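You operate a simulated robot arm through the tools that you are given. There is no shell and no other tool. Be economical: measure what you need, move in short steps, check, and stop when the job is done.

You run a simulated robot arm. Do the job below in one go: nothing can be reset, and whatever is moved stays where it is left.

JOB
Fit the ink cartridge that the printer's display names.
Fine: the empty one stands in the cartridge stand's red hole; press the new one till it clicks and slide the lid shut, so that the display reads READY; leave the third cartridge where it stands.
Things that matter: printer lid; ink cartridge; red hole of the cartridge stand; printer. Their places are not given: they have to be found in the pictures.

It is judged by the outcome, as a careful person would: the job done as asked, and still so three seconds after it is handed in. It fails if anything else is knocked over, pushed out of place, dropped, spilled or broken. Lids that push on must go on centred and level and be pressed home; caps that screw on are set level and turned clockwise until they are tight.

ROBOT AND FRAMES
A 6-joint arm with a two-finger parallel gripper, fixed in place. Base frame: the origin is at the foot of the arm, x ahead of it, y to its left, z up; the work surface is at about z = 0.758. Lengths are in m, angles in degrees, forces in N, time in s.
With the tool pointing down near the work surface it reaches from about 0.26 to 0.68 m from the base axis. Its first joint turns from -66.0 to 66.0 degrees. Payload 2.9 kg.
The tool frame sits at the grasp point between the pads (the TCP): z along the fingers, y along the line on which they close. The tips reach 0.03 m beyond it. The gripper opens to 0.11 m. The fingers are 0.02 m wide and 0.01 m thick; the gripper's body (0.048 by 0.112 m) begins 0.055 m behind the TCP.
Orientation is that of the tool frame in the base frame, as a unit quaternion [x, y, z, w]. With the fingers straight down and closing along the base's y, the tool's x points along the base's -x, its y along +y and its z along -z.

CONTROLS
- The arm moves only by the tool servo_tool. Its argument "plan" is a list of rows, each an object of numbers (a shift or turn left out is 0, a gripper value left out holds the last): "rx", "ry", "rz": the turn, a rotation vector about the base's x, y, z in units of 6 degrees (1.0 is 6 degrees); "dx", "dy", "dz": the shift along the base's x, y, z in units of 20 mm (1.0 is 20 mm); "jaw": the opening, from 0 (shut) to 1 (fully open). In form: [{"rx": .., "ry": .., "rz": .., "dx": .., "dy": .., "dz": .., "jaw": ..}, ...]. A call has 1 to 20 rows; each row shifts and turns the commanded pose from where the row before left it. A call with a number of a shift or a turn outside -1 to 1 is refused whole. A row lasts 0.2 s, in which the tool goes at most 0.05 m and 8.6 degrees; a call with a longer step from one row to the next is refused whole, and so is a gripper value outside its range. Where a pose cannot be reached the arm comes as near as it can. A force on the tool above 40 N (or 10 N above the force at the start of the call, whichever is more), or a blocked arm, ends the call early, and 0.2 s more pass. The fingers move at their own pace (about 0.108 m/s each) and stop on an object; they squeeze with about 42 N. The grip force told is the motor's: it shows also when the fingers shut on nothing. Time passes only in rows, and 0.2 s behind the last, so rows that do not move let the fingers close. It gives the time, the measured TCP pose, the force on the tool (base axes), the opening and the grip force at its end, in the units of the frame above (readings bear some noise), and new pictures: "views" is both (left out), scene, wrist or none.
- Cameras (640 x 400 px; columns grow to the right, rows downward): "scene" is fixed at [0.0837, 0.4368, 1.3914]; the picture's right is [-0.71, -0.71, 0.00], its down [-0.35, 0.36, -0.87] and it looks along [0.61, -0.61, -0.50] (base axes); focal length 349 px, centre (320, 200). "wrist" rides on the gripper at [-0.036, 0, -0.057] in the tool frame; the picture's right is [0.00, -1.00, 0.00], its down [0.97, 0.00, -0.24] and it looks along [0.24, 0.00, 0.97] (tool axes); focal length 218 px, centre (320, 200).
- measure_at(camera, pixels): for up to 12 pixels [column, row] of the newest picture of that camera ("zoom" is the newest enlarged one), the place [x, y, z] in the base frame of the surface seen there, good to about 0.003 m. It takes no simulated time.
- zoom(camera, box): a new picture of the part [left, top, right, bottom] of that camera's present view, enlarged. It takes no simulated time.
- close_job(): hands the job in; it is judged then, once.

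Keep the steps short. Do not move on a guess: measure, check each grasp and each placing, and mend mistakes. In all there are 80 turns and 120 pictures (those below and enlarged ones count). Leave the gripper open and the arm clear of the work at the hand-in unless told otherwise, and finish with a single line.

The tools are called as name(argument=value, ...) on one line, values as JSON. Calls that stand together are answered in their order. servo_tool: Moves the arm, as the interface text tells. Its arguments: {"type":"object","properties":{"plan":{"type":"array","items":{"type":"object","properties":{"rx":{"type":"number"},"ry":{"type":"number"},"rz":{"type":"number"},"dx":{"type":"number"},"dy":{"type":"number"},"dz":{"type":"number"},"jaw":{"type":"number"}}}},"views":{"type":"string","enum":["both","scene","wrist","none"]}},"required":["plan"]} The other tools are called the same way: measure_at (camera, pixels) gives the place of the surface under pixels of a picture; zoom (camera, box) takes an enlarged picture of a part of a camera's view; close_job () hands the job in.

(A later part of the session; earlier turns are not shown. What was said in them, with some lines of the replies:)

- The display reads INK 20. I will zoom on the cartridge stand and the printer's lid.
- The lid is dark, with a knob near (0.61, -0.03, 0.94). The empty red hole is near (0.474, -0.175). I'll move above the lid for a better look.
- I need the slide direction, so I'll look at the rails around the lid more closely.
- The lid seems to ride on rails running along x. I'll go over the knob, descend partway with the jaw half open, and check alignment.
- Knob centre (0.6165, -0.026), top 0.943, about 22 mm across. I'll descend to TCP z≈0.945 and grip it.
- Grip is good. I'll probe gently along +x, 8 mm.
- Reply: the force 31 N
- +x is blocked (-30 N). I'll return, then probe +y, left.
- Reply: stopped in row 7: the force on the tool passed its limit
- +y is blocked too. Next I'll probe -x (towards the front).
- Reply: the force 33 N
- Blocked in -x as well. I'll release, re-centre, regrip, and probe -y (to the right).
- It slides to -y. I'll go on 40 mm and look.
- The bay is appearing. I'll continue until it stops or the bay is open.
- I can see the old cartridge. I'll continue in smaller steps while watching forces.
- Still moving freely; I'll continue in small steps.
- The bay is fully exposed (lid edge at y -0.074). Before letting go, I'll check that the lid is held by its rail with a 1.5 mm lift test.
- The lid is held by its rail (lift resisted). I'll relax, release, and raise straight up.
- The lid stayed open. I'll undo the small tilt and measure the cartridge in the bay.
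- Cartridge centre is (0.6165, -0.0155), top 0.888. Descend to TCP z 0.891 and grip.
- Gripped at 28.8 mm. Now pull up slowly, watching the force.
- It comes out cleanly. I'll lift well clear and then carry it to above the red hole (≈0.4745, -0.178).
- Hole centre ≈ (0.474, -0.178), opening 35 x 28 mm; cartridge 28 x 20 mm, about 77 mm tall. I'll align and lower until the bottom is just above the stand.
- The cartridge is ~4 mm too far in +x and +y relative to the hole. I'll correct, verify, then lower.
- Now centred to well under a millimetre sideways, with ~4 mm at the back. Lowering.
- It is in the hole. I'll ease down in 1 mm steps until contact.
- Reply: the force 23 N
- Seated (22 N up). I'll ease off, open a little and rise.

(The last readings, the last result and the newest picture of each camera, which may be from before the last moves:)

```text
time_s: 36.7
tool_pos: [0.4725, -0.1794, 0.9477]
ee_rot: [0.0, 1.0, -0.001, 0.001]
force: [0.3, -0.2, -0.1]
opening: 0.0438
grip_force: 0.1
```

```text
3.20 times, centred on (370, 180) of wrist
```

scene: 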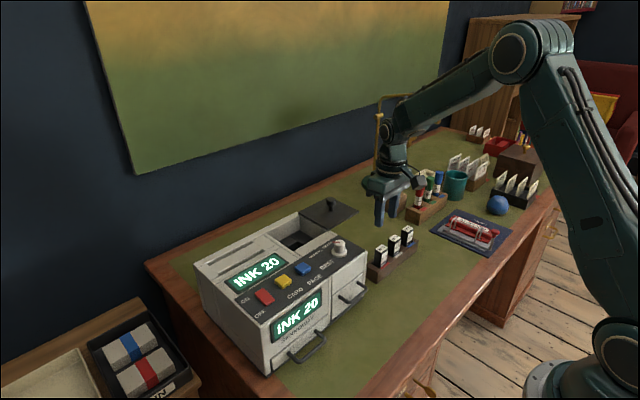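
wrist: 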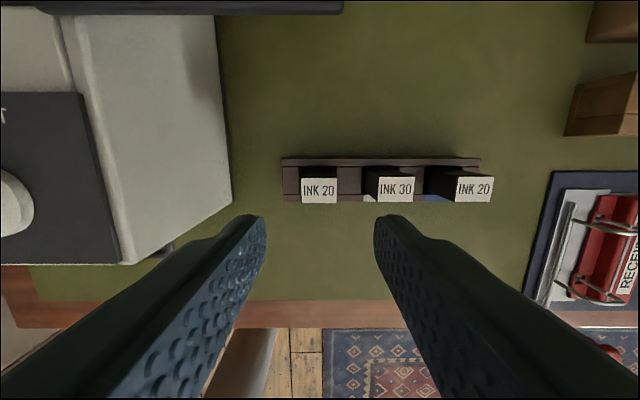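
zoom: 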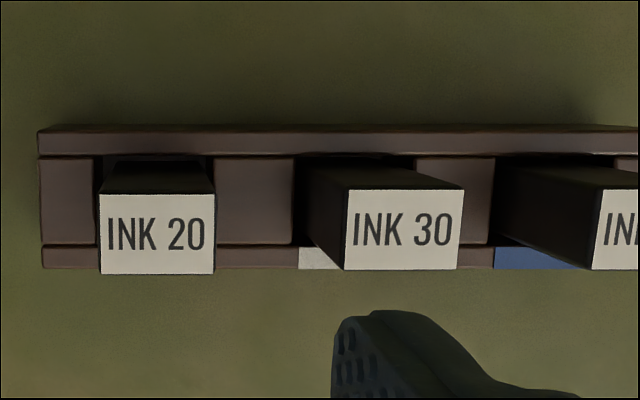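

The empty one stands in the red hole. Now to the new INK 20 in the blue hole (y ≈ -0.302).

servo_tool(plan=[{"dy": -1}, {"dy": -1}, {"dy": -1}, {"dy": -1}, {"dy": -1}, {"dy": -1}, {"dy": -0.15}, {}], views="wrist")

measure_at(camera="wrist", pixels=[[319, 182], [305, 190], [333, 190], [319, 198], [319, 190]])

zoom(camera="wrist", box=[220, 130, 420, 250])

```text
time_s: 38.5
tool_pos: [0.4741, -0.3027, 0.9471]
ee_rot: [0.001, 1.0, -0.001, 0.001]
force: [0.0, -0.1, -0.3]
opening: 0.0442
grip_force: 0.2
```

wrist: 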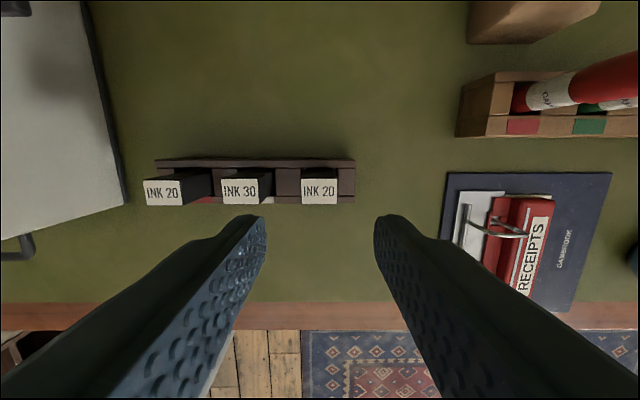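

```text
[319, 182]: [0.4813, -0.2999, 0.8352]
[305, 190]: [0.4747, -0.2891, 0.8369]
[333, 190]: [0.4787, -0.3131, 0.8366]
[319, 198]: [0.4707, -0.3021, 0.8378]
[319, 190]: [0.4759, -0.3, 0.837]
```

```text
3.20 times, centred on (320, 190) of wrist
```

zoom: 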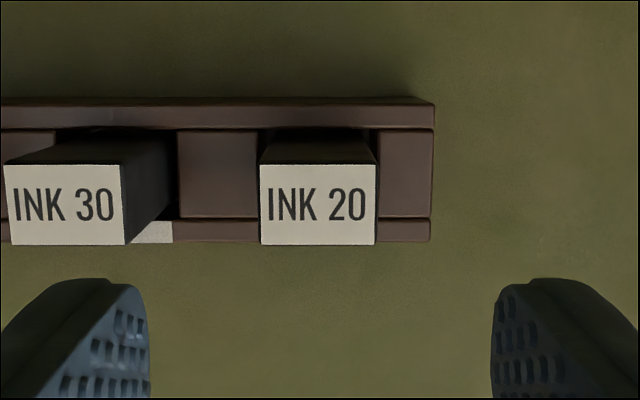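

Centre ≈ (0.4755, -0.3015), top 0.837. Descend to TCP z 0.8395 and grip.

servo_tool(plan=[{"dx": 0.07, "dy": 0.05, "dz": -1}, {"dz": -1}, {"dz": -1}, {"dz": -1}, {"dz": -1}, {"dz": -0.38}, {}, {"jaw": 0}, {}, {}])

```text
time_s: 40.7
tool_pos: [0.4749, -0.3031, 0.8396]
ee_rot: [-0.001, 1.0, -0.001, 0.001]
force: [-0.1, -0.8, -0.1]
opening: 0.0292
grip_force: 42.1
```

scene: 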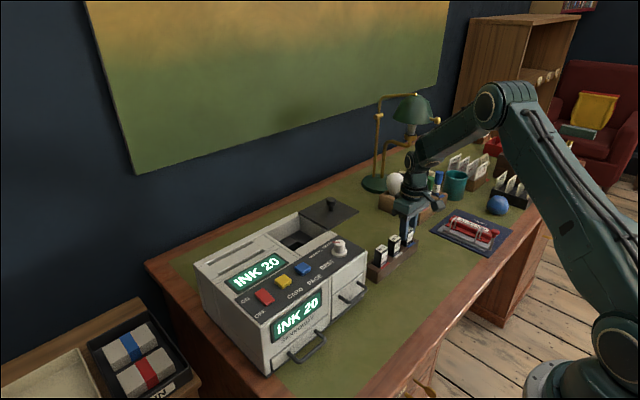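
wrist: 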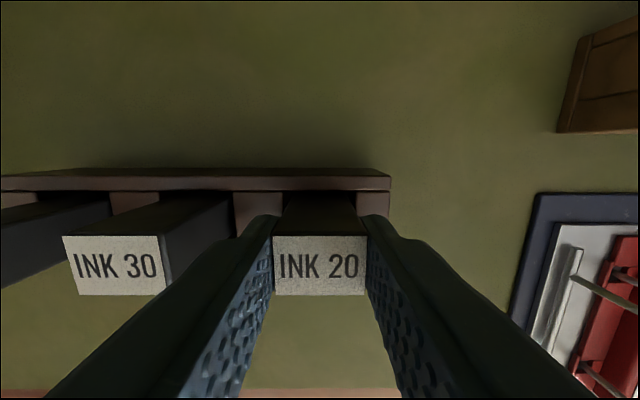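

Gripped, label placed in the jaws just as the old one was. Lift straight to z≈1.04.

servo_tool(plan=[{"dz": 0.5}, {"dz": 0.5}, {"dz": 1}, {"dz": 1}, {"dz": 1}, {"dz": 1}, {"dz": 1}, {"dz": 1}, {"dz": 1}, {"dz": 1}, {"dz": 1}, {}])

```text
time_s: 43.3
tool_pos: [0.475, -0.3005, 1.0416]
ee_rot: [-0.001, 1.0, -0.001, 0.001]
force: [-0.8, 0.7, -0.7]
opening: 0.0289
grip_force: 41.8
```

scene: 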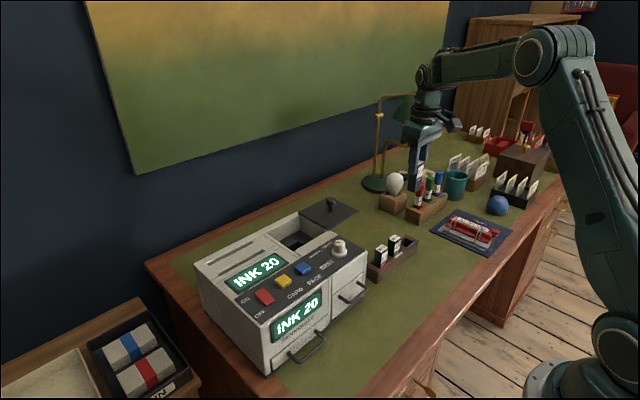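
wrist: 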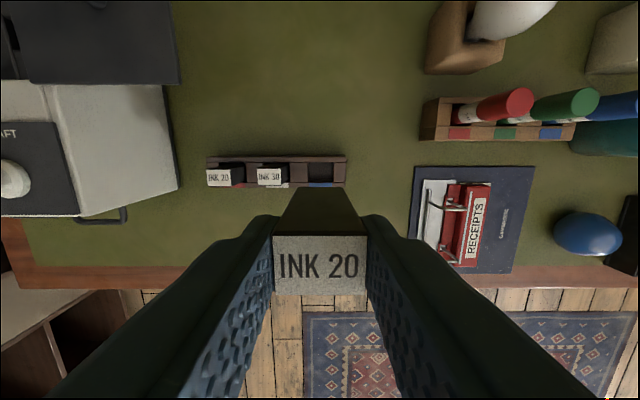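

Now carry it round to above the bay (0.6165, -0.0155).

servo_tool(plan=[{"dz": 0.5, "dy": 1}, {"dy": 1}, {"dy": 1}, {"dy": 1}, {"dy": 1}, {"dy": 1}, {"dy": 1}, {"dy": 1}, {"dy": 1}, {"dy": 1}, {"dy": 1}, {"dy": 1, "dx": 1}, {"dy": 1, "dx": 1}, {"dy": 1, "dx": 1}, {"dy": 0.3, "dx": 1}, {"dx": 1}, {"dx": 1}, {"dx": 1}, {}])

zoom(camera="wrist", box=[220, 120, 420, 240])

```text
time_s: 47.3
tool_pos: [0.6158, -0.0163, 1.0483]
ee_rot: [0.001, 1.0, -0.001, 0.0]
force: [-0.4, -0.1, -0.3]
opening: 0.029
grip_force: 42.1
```

scene: 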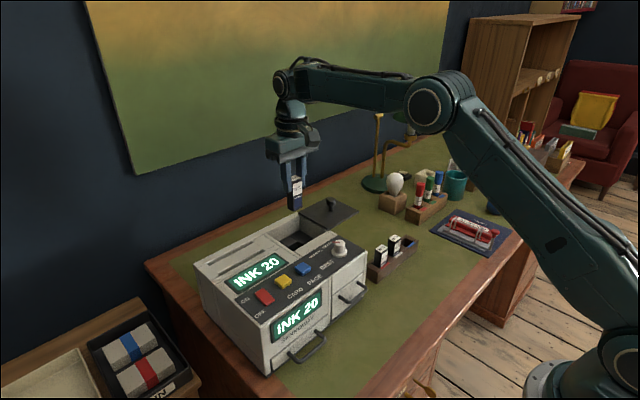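
wrist: 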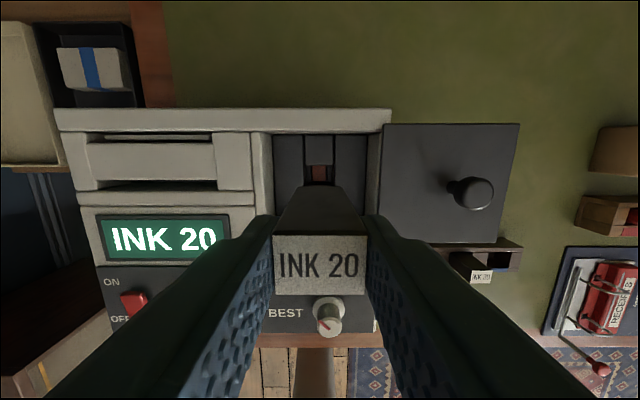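

```text
3.20 times, centred on (320, 180) of wrist
```

zoom: 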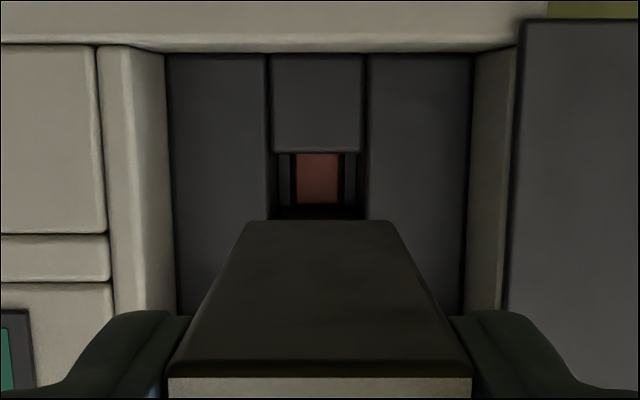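

The slot with the contact is visible just behind the cartridge, centred sideways. Lower to just above the slot and check alignment.

servo_tool(plan=[{"dz": -1, "dx": 0.05, "dy": 0.03}, {"dz": -1}, {"dz": -1}, {"dz": -1}, {"dz": -0.3}, {}, {}])

zoom(camera="wrist", box=[220, 120, 420, 240])

zoom(camera="scene", box=[260, 195, 340, 260])

```text
time_s: 48.9
tool_pos: [0.616, -0.0151, 0.964]
ee_rot: [0.0, 1.0, -0.002, 0.001]
force: [0.3, 0.0, -0.3]
opening: 0.0293
grip_force: 42.1
```

scene: 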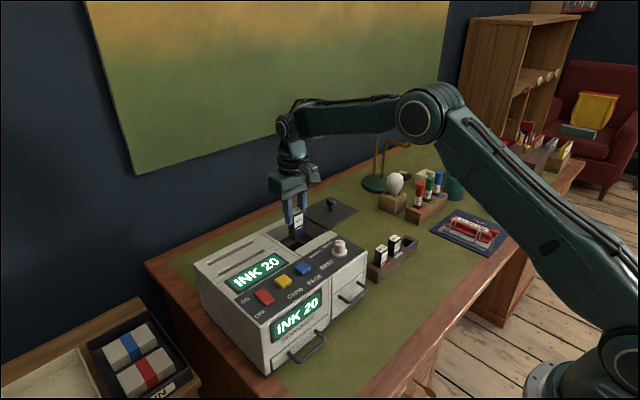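
wrist: 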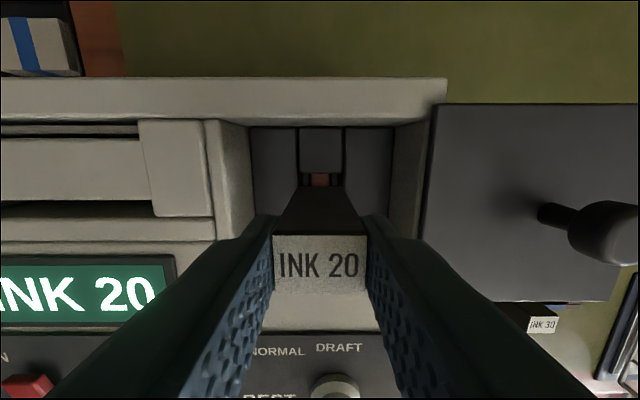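

```text
3.20 times, centred on (320, 180) of wrist
```

zoom: 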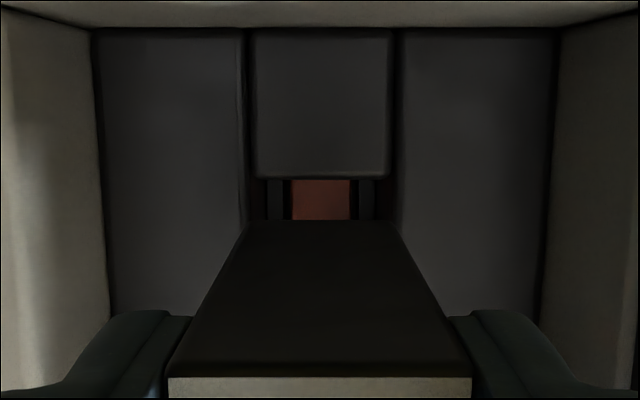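

```text
6.15 times, centred on (300, 228) of scene
```

zoom: 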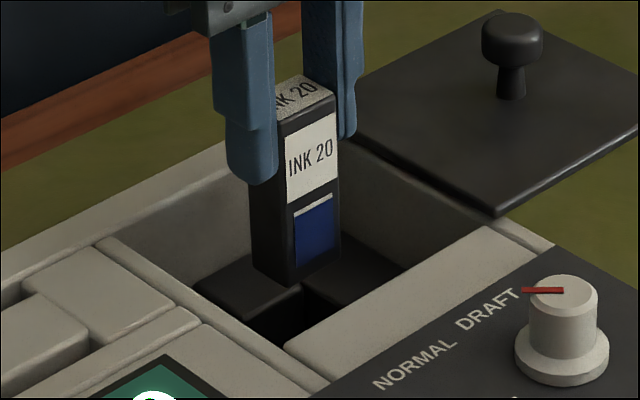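

Well lined up (slot has ~3 mm margin each side, ~1 mm shift in x helps). Lower into the slot.

servo_tool(plan=[{"dx": 0.06, "dy": -0.02}, {"dz": -0.5}, {"dz": -0.5}, {"dz": -0.5}, {"dz": -0.5}, {"dz": -0.5}, {"dz": -0.5}, {"dz": -0.3}, {}])

zoom(camera="scene", box=[260, 195, 340, 260])

```text
time_s: 50.9
tool_pos: [0.6163, -0.014, 0.8968]
ee_rot: [0.0, 1.0, -0.001, 0.001]
force: [-0.9, -0.1, 1.0]
opening: 0.0295
grip_force: 41.8
```

scene: 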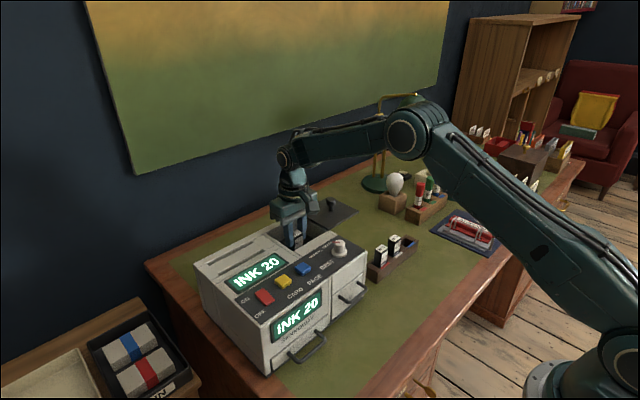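
wrist: 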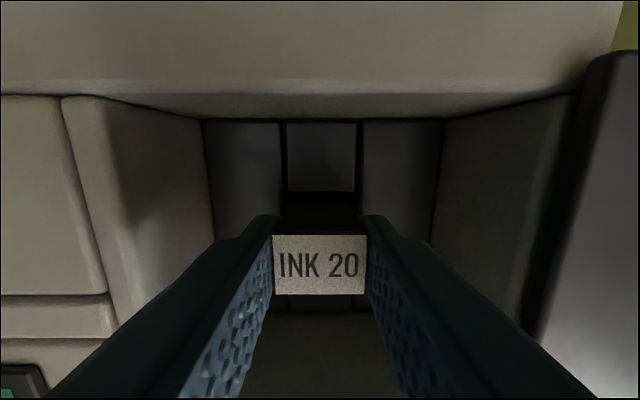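

```text
6.15 times, centred on (300, 228) of scene
```

zoom: 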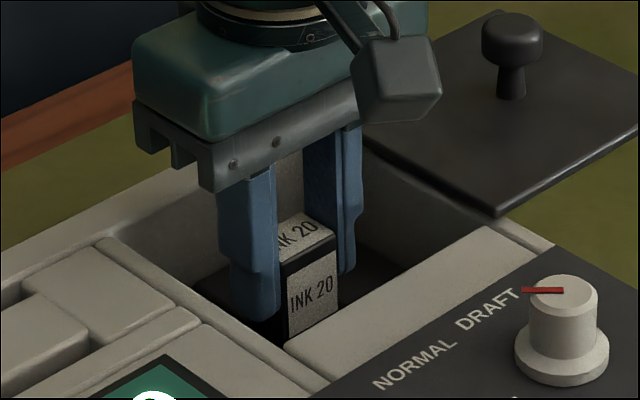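

It is in the slot. Now press in small steps, reading the force.

servo_tool(plan=[{"dz": -0.1}, {"dz": -0.1}, {"dz": -0.05}, {}], views="none")

```text
time_s: 51.9
tool_pos: [0.6163, -0.0145, 0.8931]
ee_rot: [0.001, 1.0, -0.002, 0.001]
force: [1.5, -0.3, 5.1]
opening: 0.0293
grip_force: 41.9
```

servo_tool(plan=[{"dz": -0.05}, {"dz": -0.05}, {"dz": -0.05}, {"dz": -0.05}, {}])

measure_at(camera="wrist", pixels=[[300, 265], [320, 245], [340, 265], [320, 285]])

```text
time_s: 53.1
tool_pos: [0.6174, -0.0129, 0.8906]
ee_rot: [0.001, 1.0, 0.0, 0.002]
force: [-7.6, -1.5, 23.5]
opening: 0.0294
grip_force: 42.3
```

scene: 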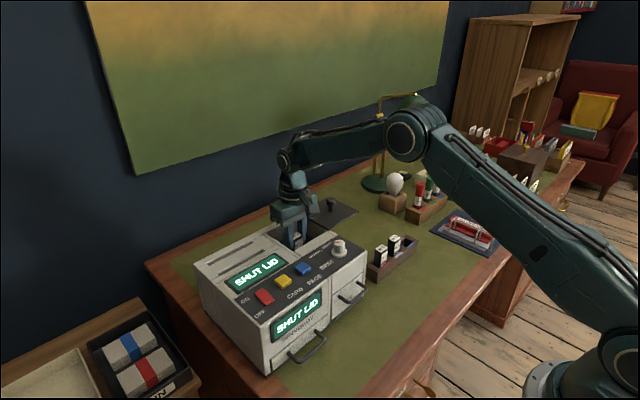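
wrist: 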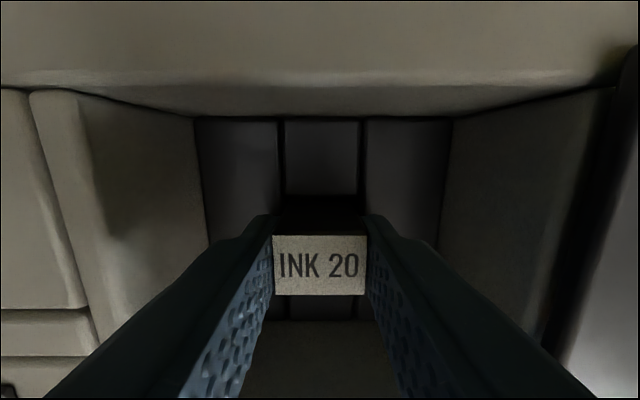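

```text
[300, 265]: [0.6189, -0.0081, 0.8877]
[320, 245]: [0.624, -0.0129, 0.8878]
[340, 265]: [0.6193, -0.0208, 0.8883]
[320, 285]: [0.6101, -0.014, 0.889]
```

The display now reads SHUT LID: it clicked. I'll ease off, release, rise, and move back over the lid's knob.

servo_tool(plan=[{"dz": 0.08}, {"jaw": 0.5}, {}, {}, {"dz": 0.5}, {"dz": 1}, {"dz": 1}, {"dz": 1}, {"dz": 1}, {"dz": 1}, {"dy": -1}, {"dy": -1}, {"dy": -1}, {"dy": -1}, {"dy": -1}, {"dy": -1}, {"dy": -0.2}, {}])

zoom(camera="wrist", box=[200, 100, 440, 250])

```text
time_s: 56.9
tool_pos: [0.6178, -0.1402, 0.999]
ee_rot: [0.0, 1.0, -0.002, 0.001]
force: [0.0, -0.3, 0.2]
opening: 0.0551
grip_force: 0.0
```

scene: 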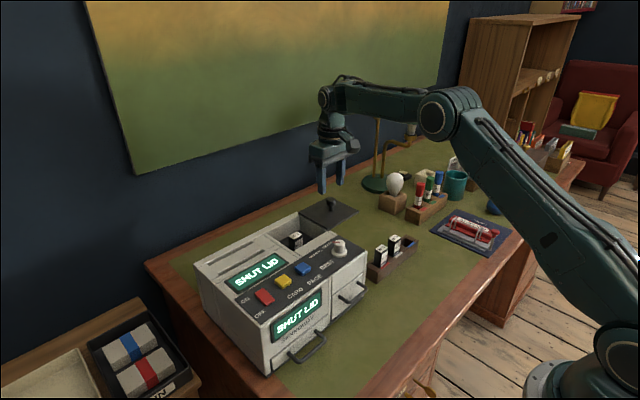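
wrist: 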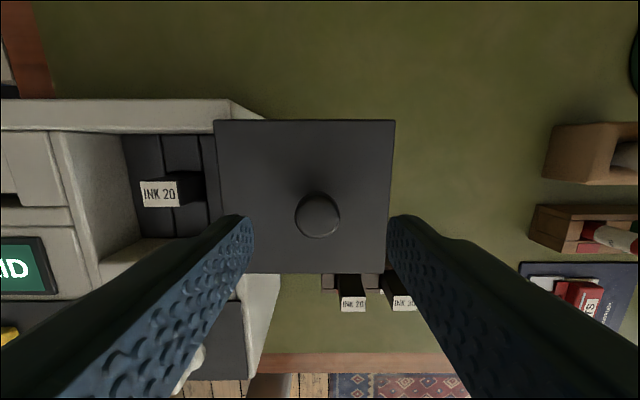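

```text
2.67 times, centred on (320, 175) of wrist
```

zoom: 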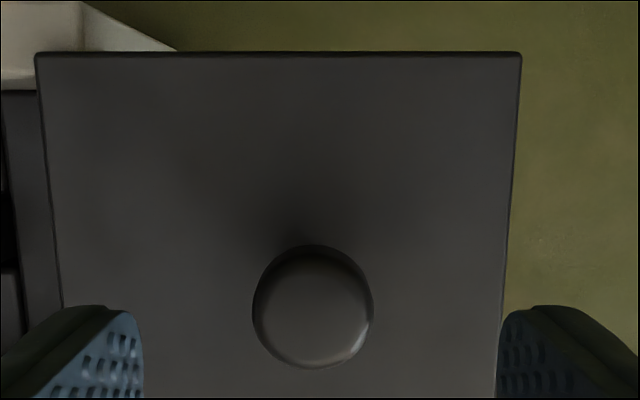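

Cartridge stays seated; knob is centred under the jaws. Descend, grip, and begin sliding shut.

servo_tool(plan=[{"dz": -1}, {"dz": -1}, {"dz": -0.68}, {}, {"jaw": 0}, {}, {}, {"dy": 0.3}, {"dy": 0.3}, {"dy": 0.3}, {"dy": 0.3}])

```text
time_s: 59.3
tool_pos: [0.6177, -0.1148, 0.9463]
ee_rot: [0.0, 1.0, -0.002, 0.004]
force: [26.9, -0.9, -14.7]
opening: 0.0249
grip_force: 44.7
```

scene: 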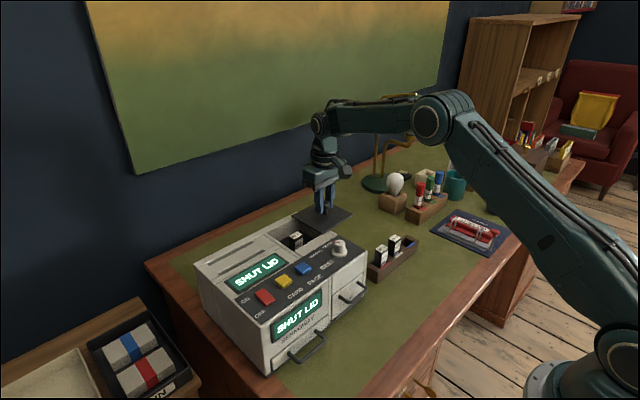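
wrist: 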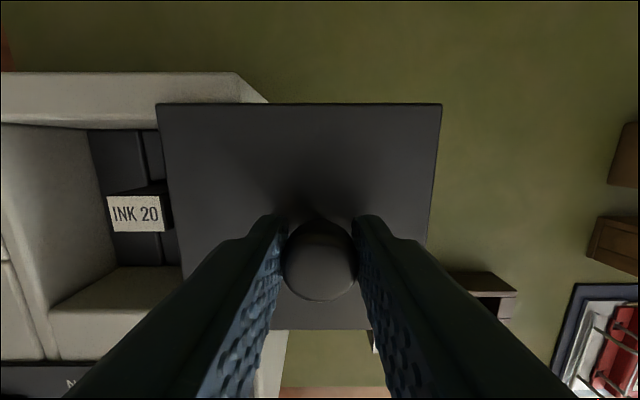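

Moving, but with 27 N sideways in x and 15 N in z; I'll relieve this (dx +1.5 mm, dz -1 mm) and continue.

servo_tool(plan=[{"dx": 0.08, "dz": -0.05}, {}, {"dy": 0.2}, {"dy": 0.3}, {"dy": 0.3}, {"dy": 0.3}], views="none")

```text
time_s: 60.7
tool_pos: [0.6172, -0.0926, 0.9446]
ee_rot: [-0.001, 1.0, -0.001, 0.0]
force: [8.6, -0.9, -4.6]
opening: 0.025
grip_force: 44.7
```

servo_tool(plan=[{"dy": 0.3, "dx": 0.03}, {"dy": 0.3}, {"dy": 0.3}, {"dy": 0.3}, {"dy": 0.3}, {"dy": 0.3}, {"dy": 0.3}, {"dy": 0.3}])

```text
time_s: 62.5
tool_pos: [0.6168, -0.0455, 0.9451]
ee_rot: [0.0, 1.0, -0.001, 0.0]
force: [-8.5, -0.6, -5.3]
opening: 0.0249
grip_force: 44.5
```

scene: 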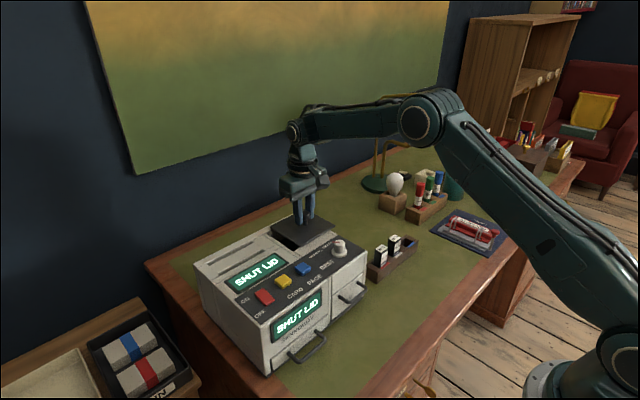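
wrist: 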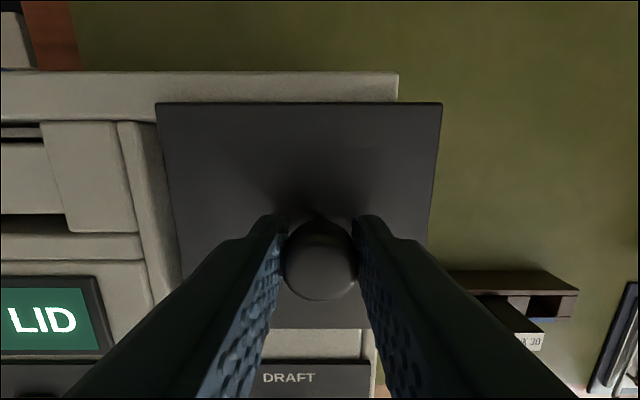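

About 20 mm left. I'll continue in smaller steps up to the stop.

servo_tool(plan=[{"dy": 0.2, "dx": -0.04}, {"dy": 0.2}, {"dy": 0.2}, {"dy": 0.2}, {"dy": 0.1}, {"dy": 0.1}, {"dy": 0.05}, {}])

```text
time_s: 64.3
tool_pos: [0.6165, -0.0244, 0.9466]
ee_rot: [0.002, 1.0, -0.001, 0.002]
force: [-6.0, -12.7, 4.7]
opening: 0.0252
grip_force: 44.7
```

scene: 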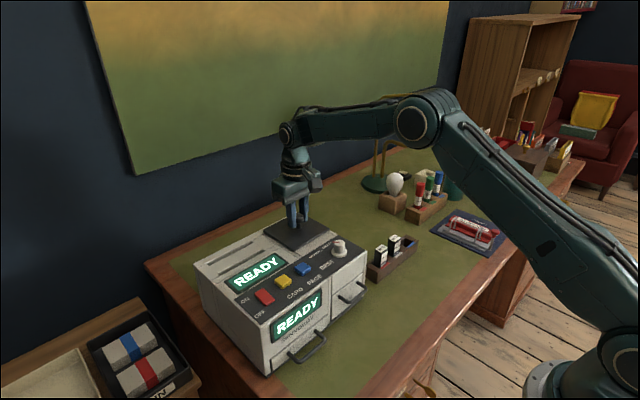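
wrist: 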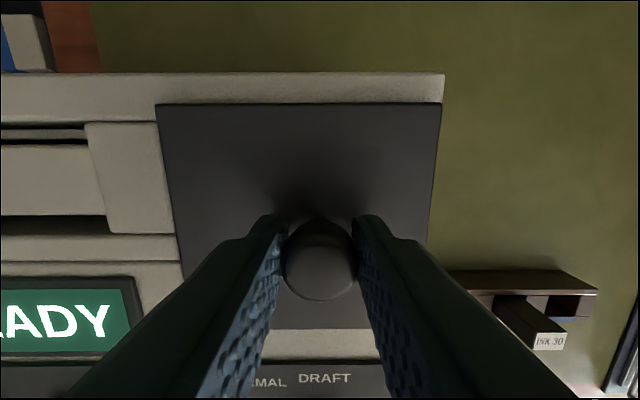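

Both displays read READY and the lid is at its stop. Release gently and rise clear.

servo_tool(plan=[{"dy": -0.03}, {"jaw": 0.6}, {}, {}, {"dz": 1}, {"dz": 1}, {"dz": 1}, {"dz": 1}, {"dz": 1}, {"dz": 1}, {"dz": 1}, {"dx": -1}, {"dx": -1}, {"dx": -1}, {"dx": -1}, {}, {}])

zoom(camera="scene", box=[190, 190, 450, 370])

```text
time_s: 67.9
tool_pos: [0.5372, -0.024, 1.086]
ee_rot: [0.0, 1.0, -0.001, 0.001]
force: [-0.9, 0.5, -0.8]
opening: 0.066
grip_force: 0.0
```

scene: 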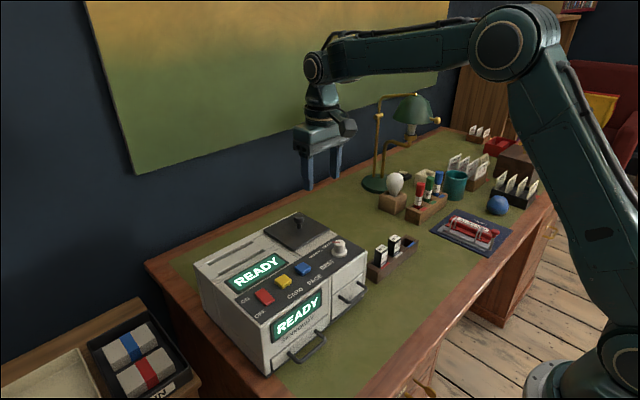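
wrist: 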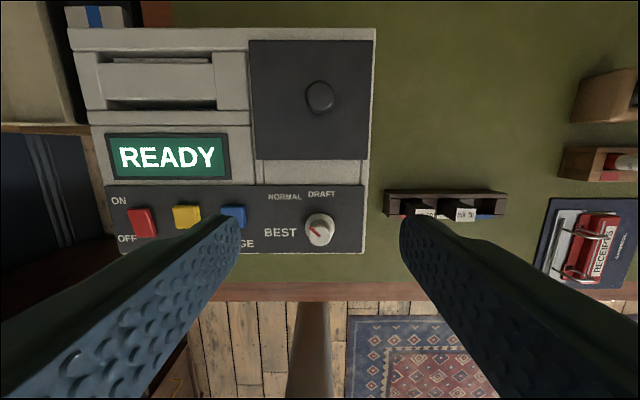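

```text
2.22 times, centred on (320, 280) of scene
```

zoom: 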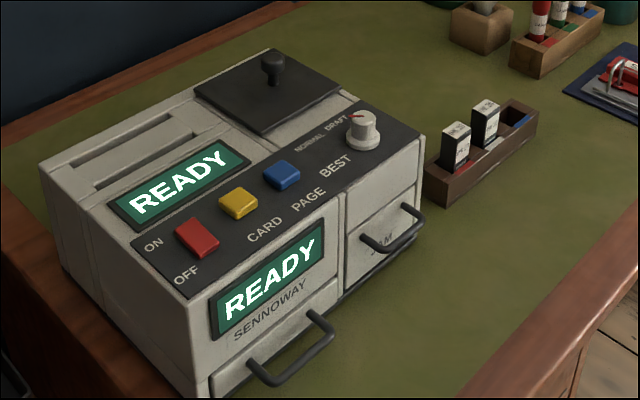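

The lid is shut and the display reads READY. The empty cartridge is in the red hole, INK 30 is untouched, and the arm is clear with the gripper open. Handing in.

close_job()

```text
The job is handed in.
```

Done: the new INK 20 cartridge is clicked in, the lid is shut and the display reads READY, the empty cartridge stands in the red hole, and INK 30 was left where it stood.
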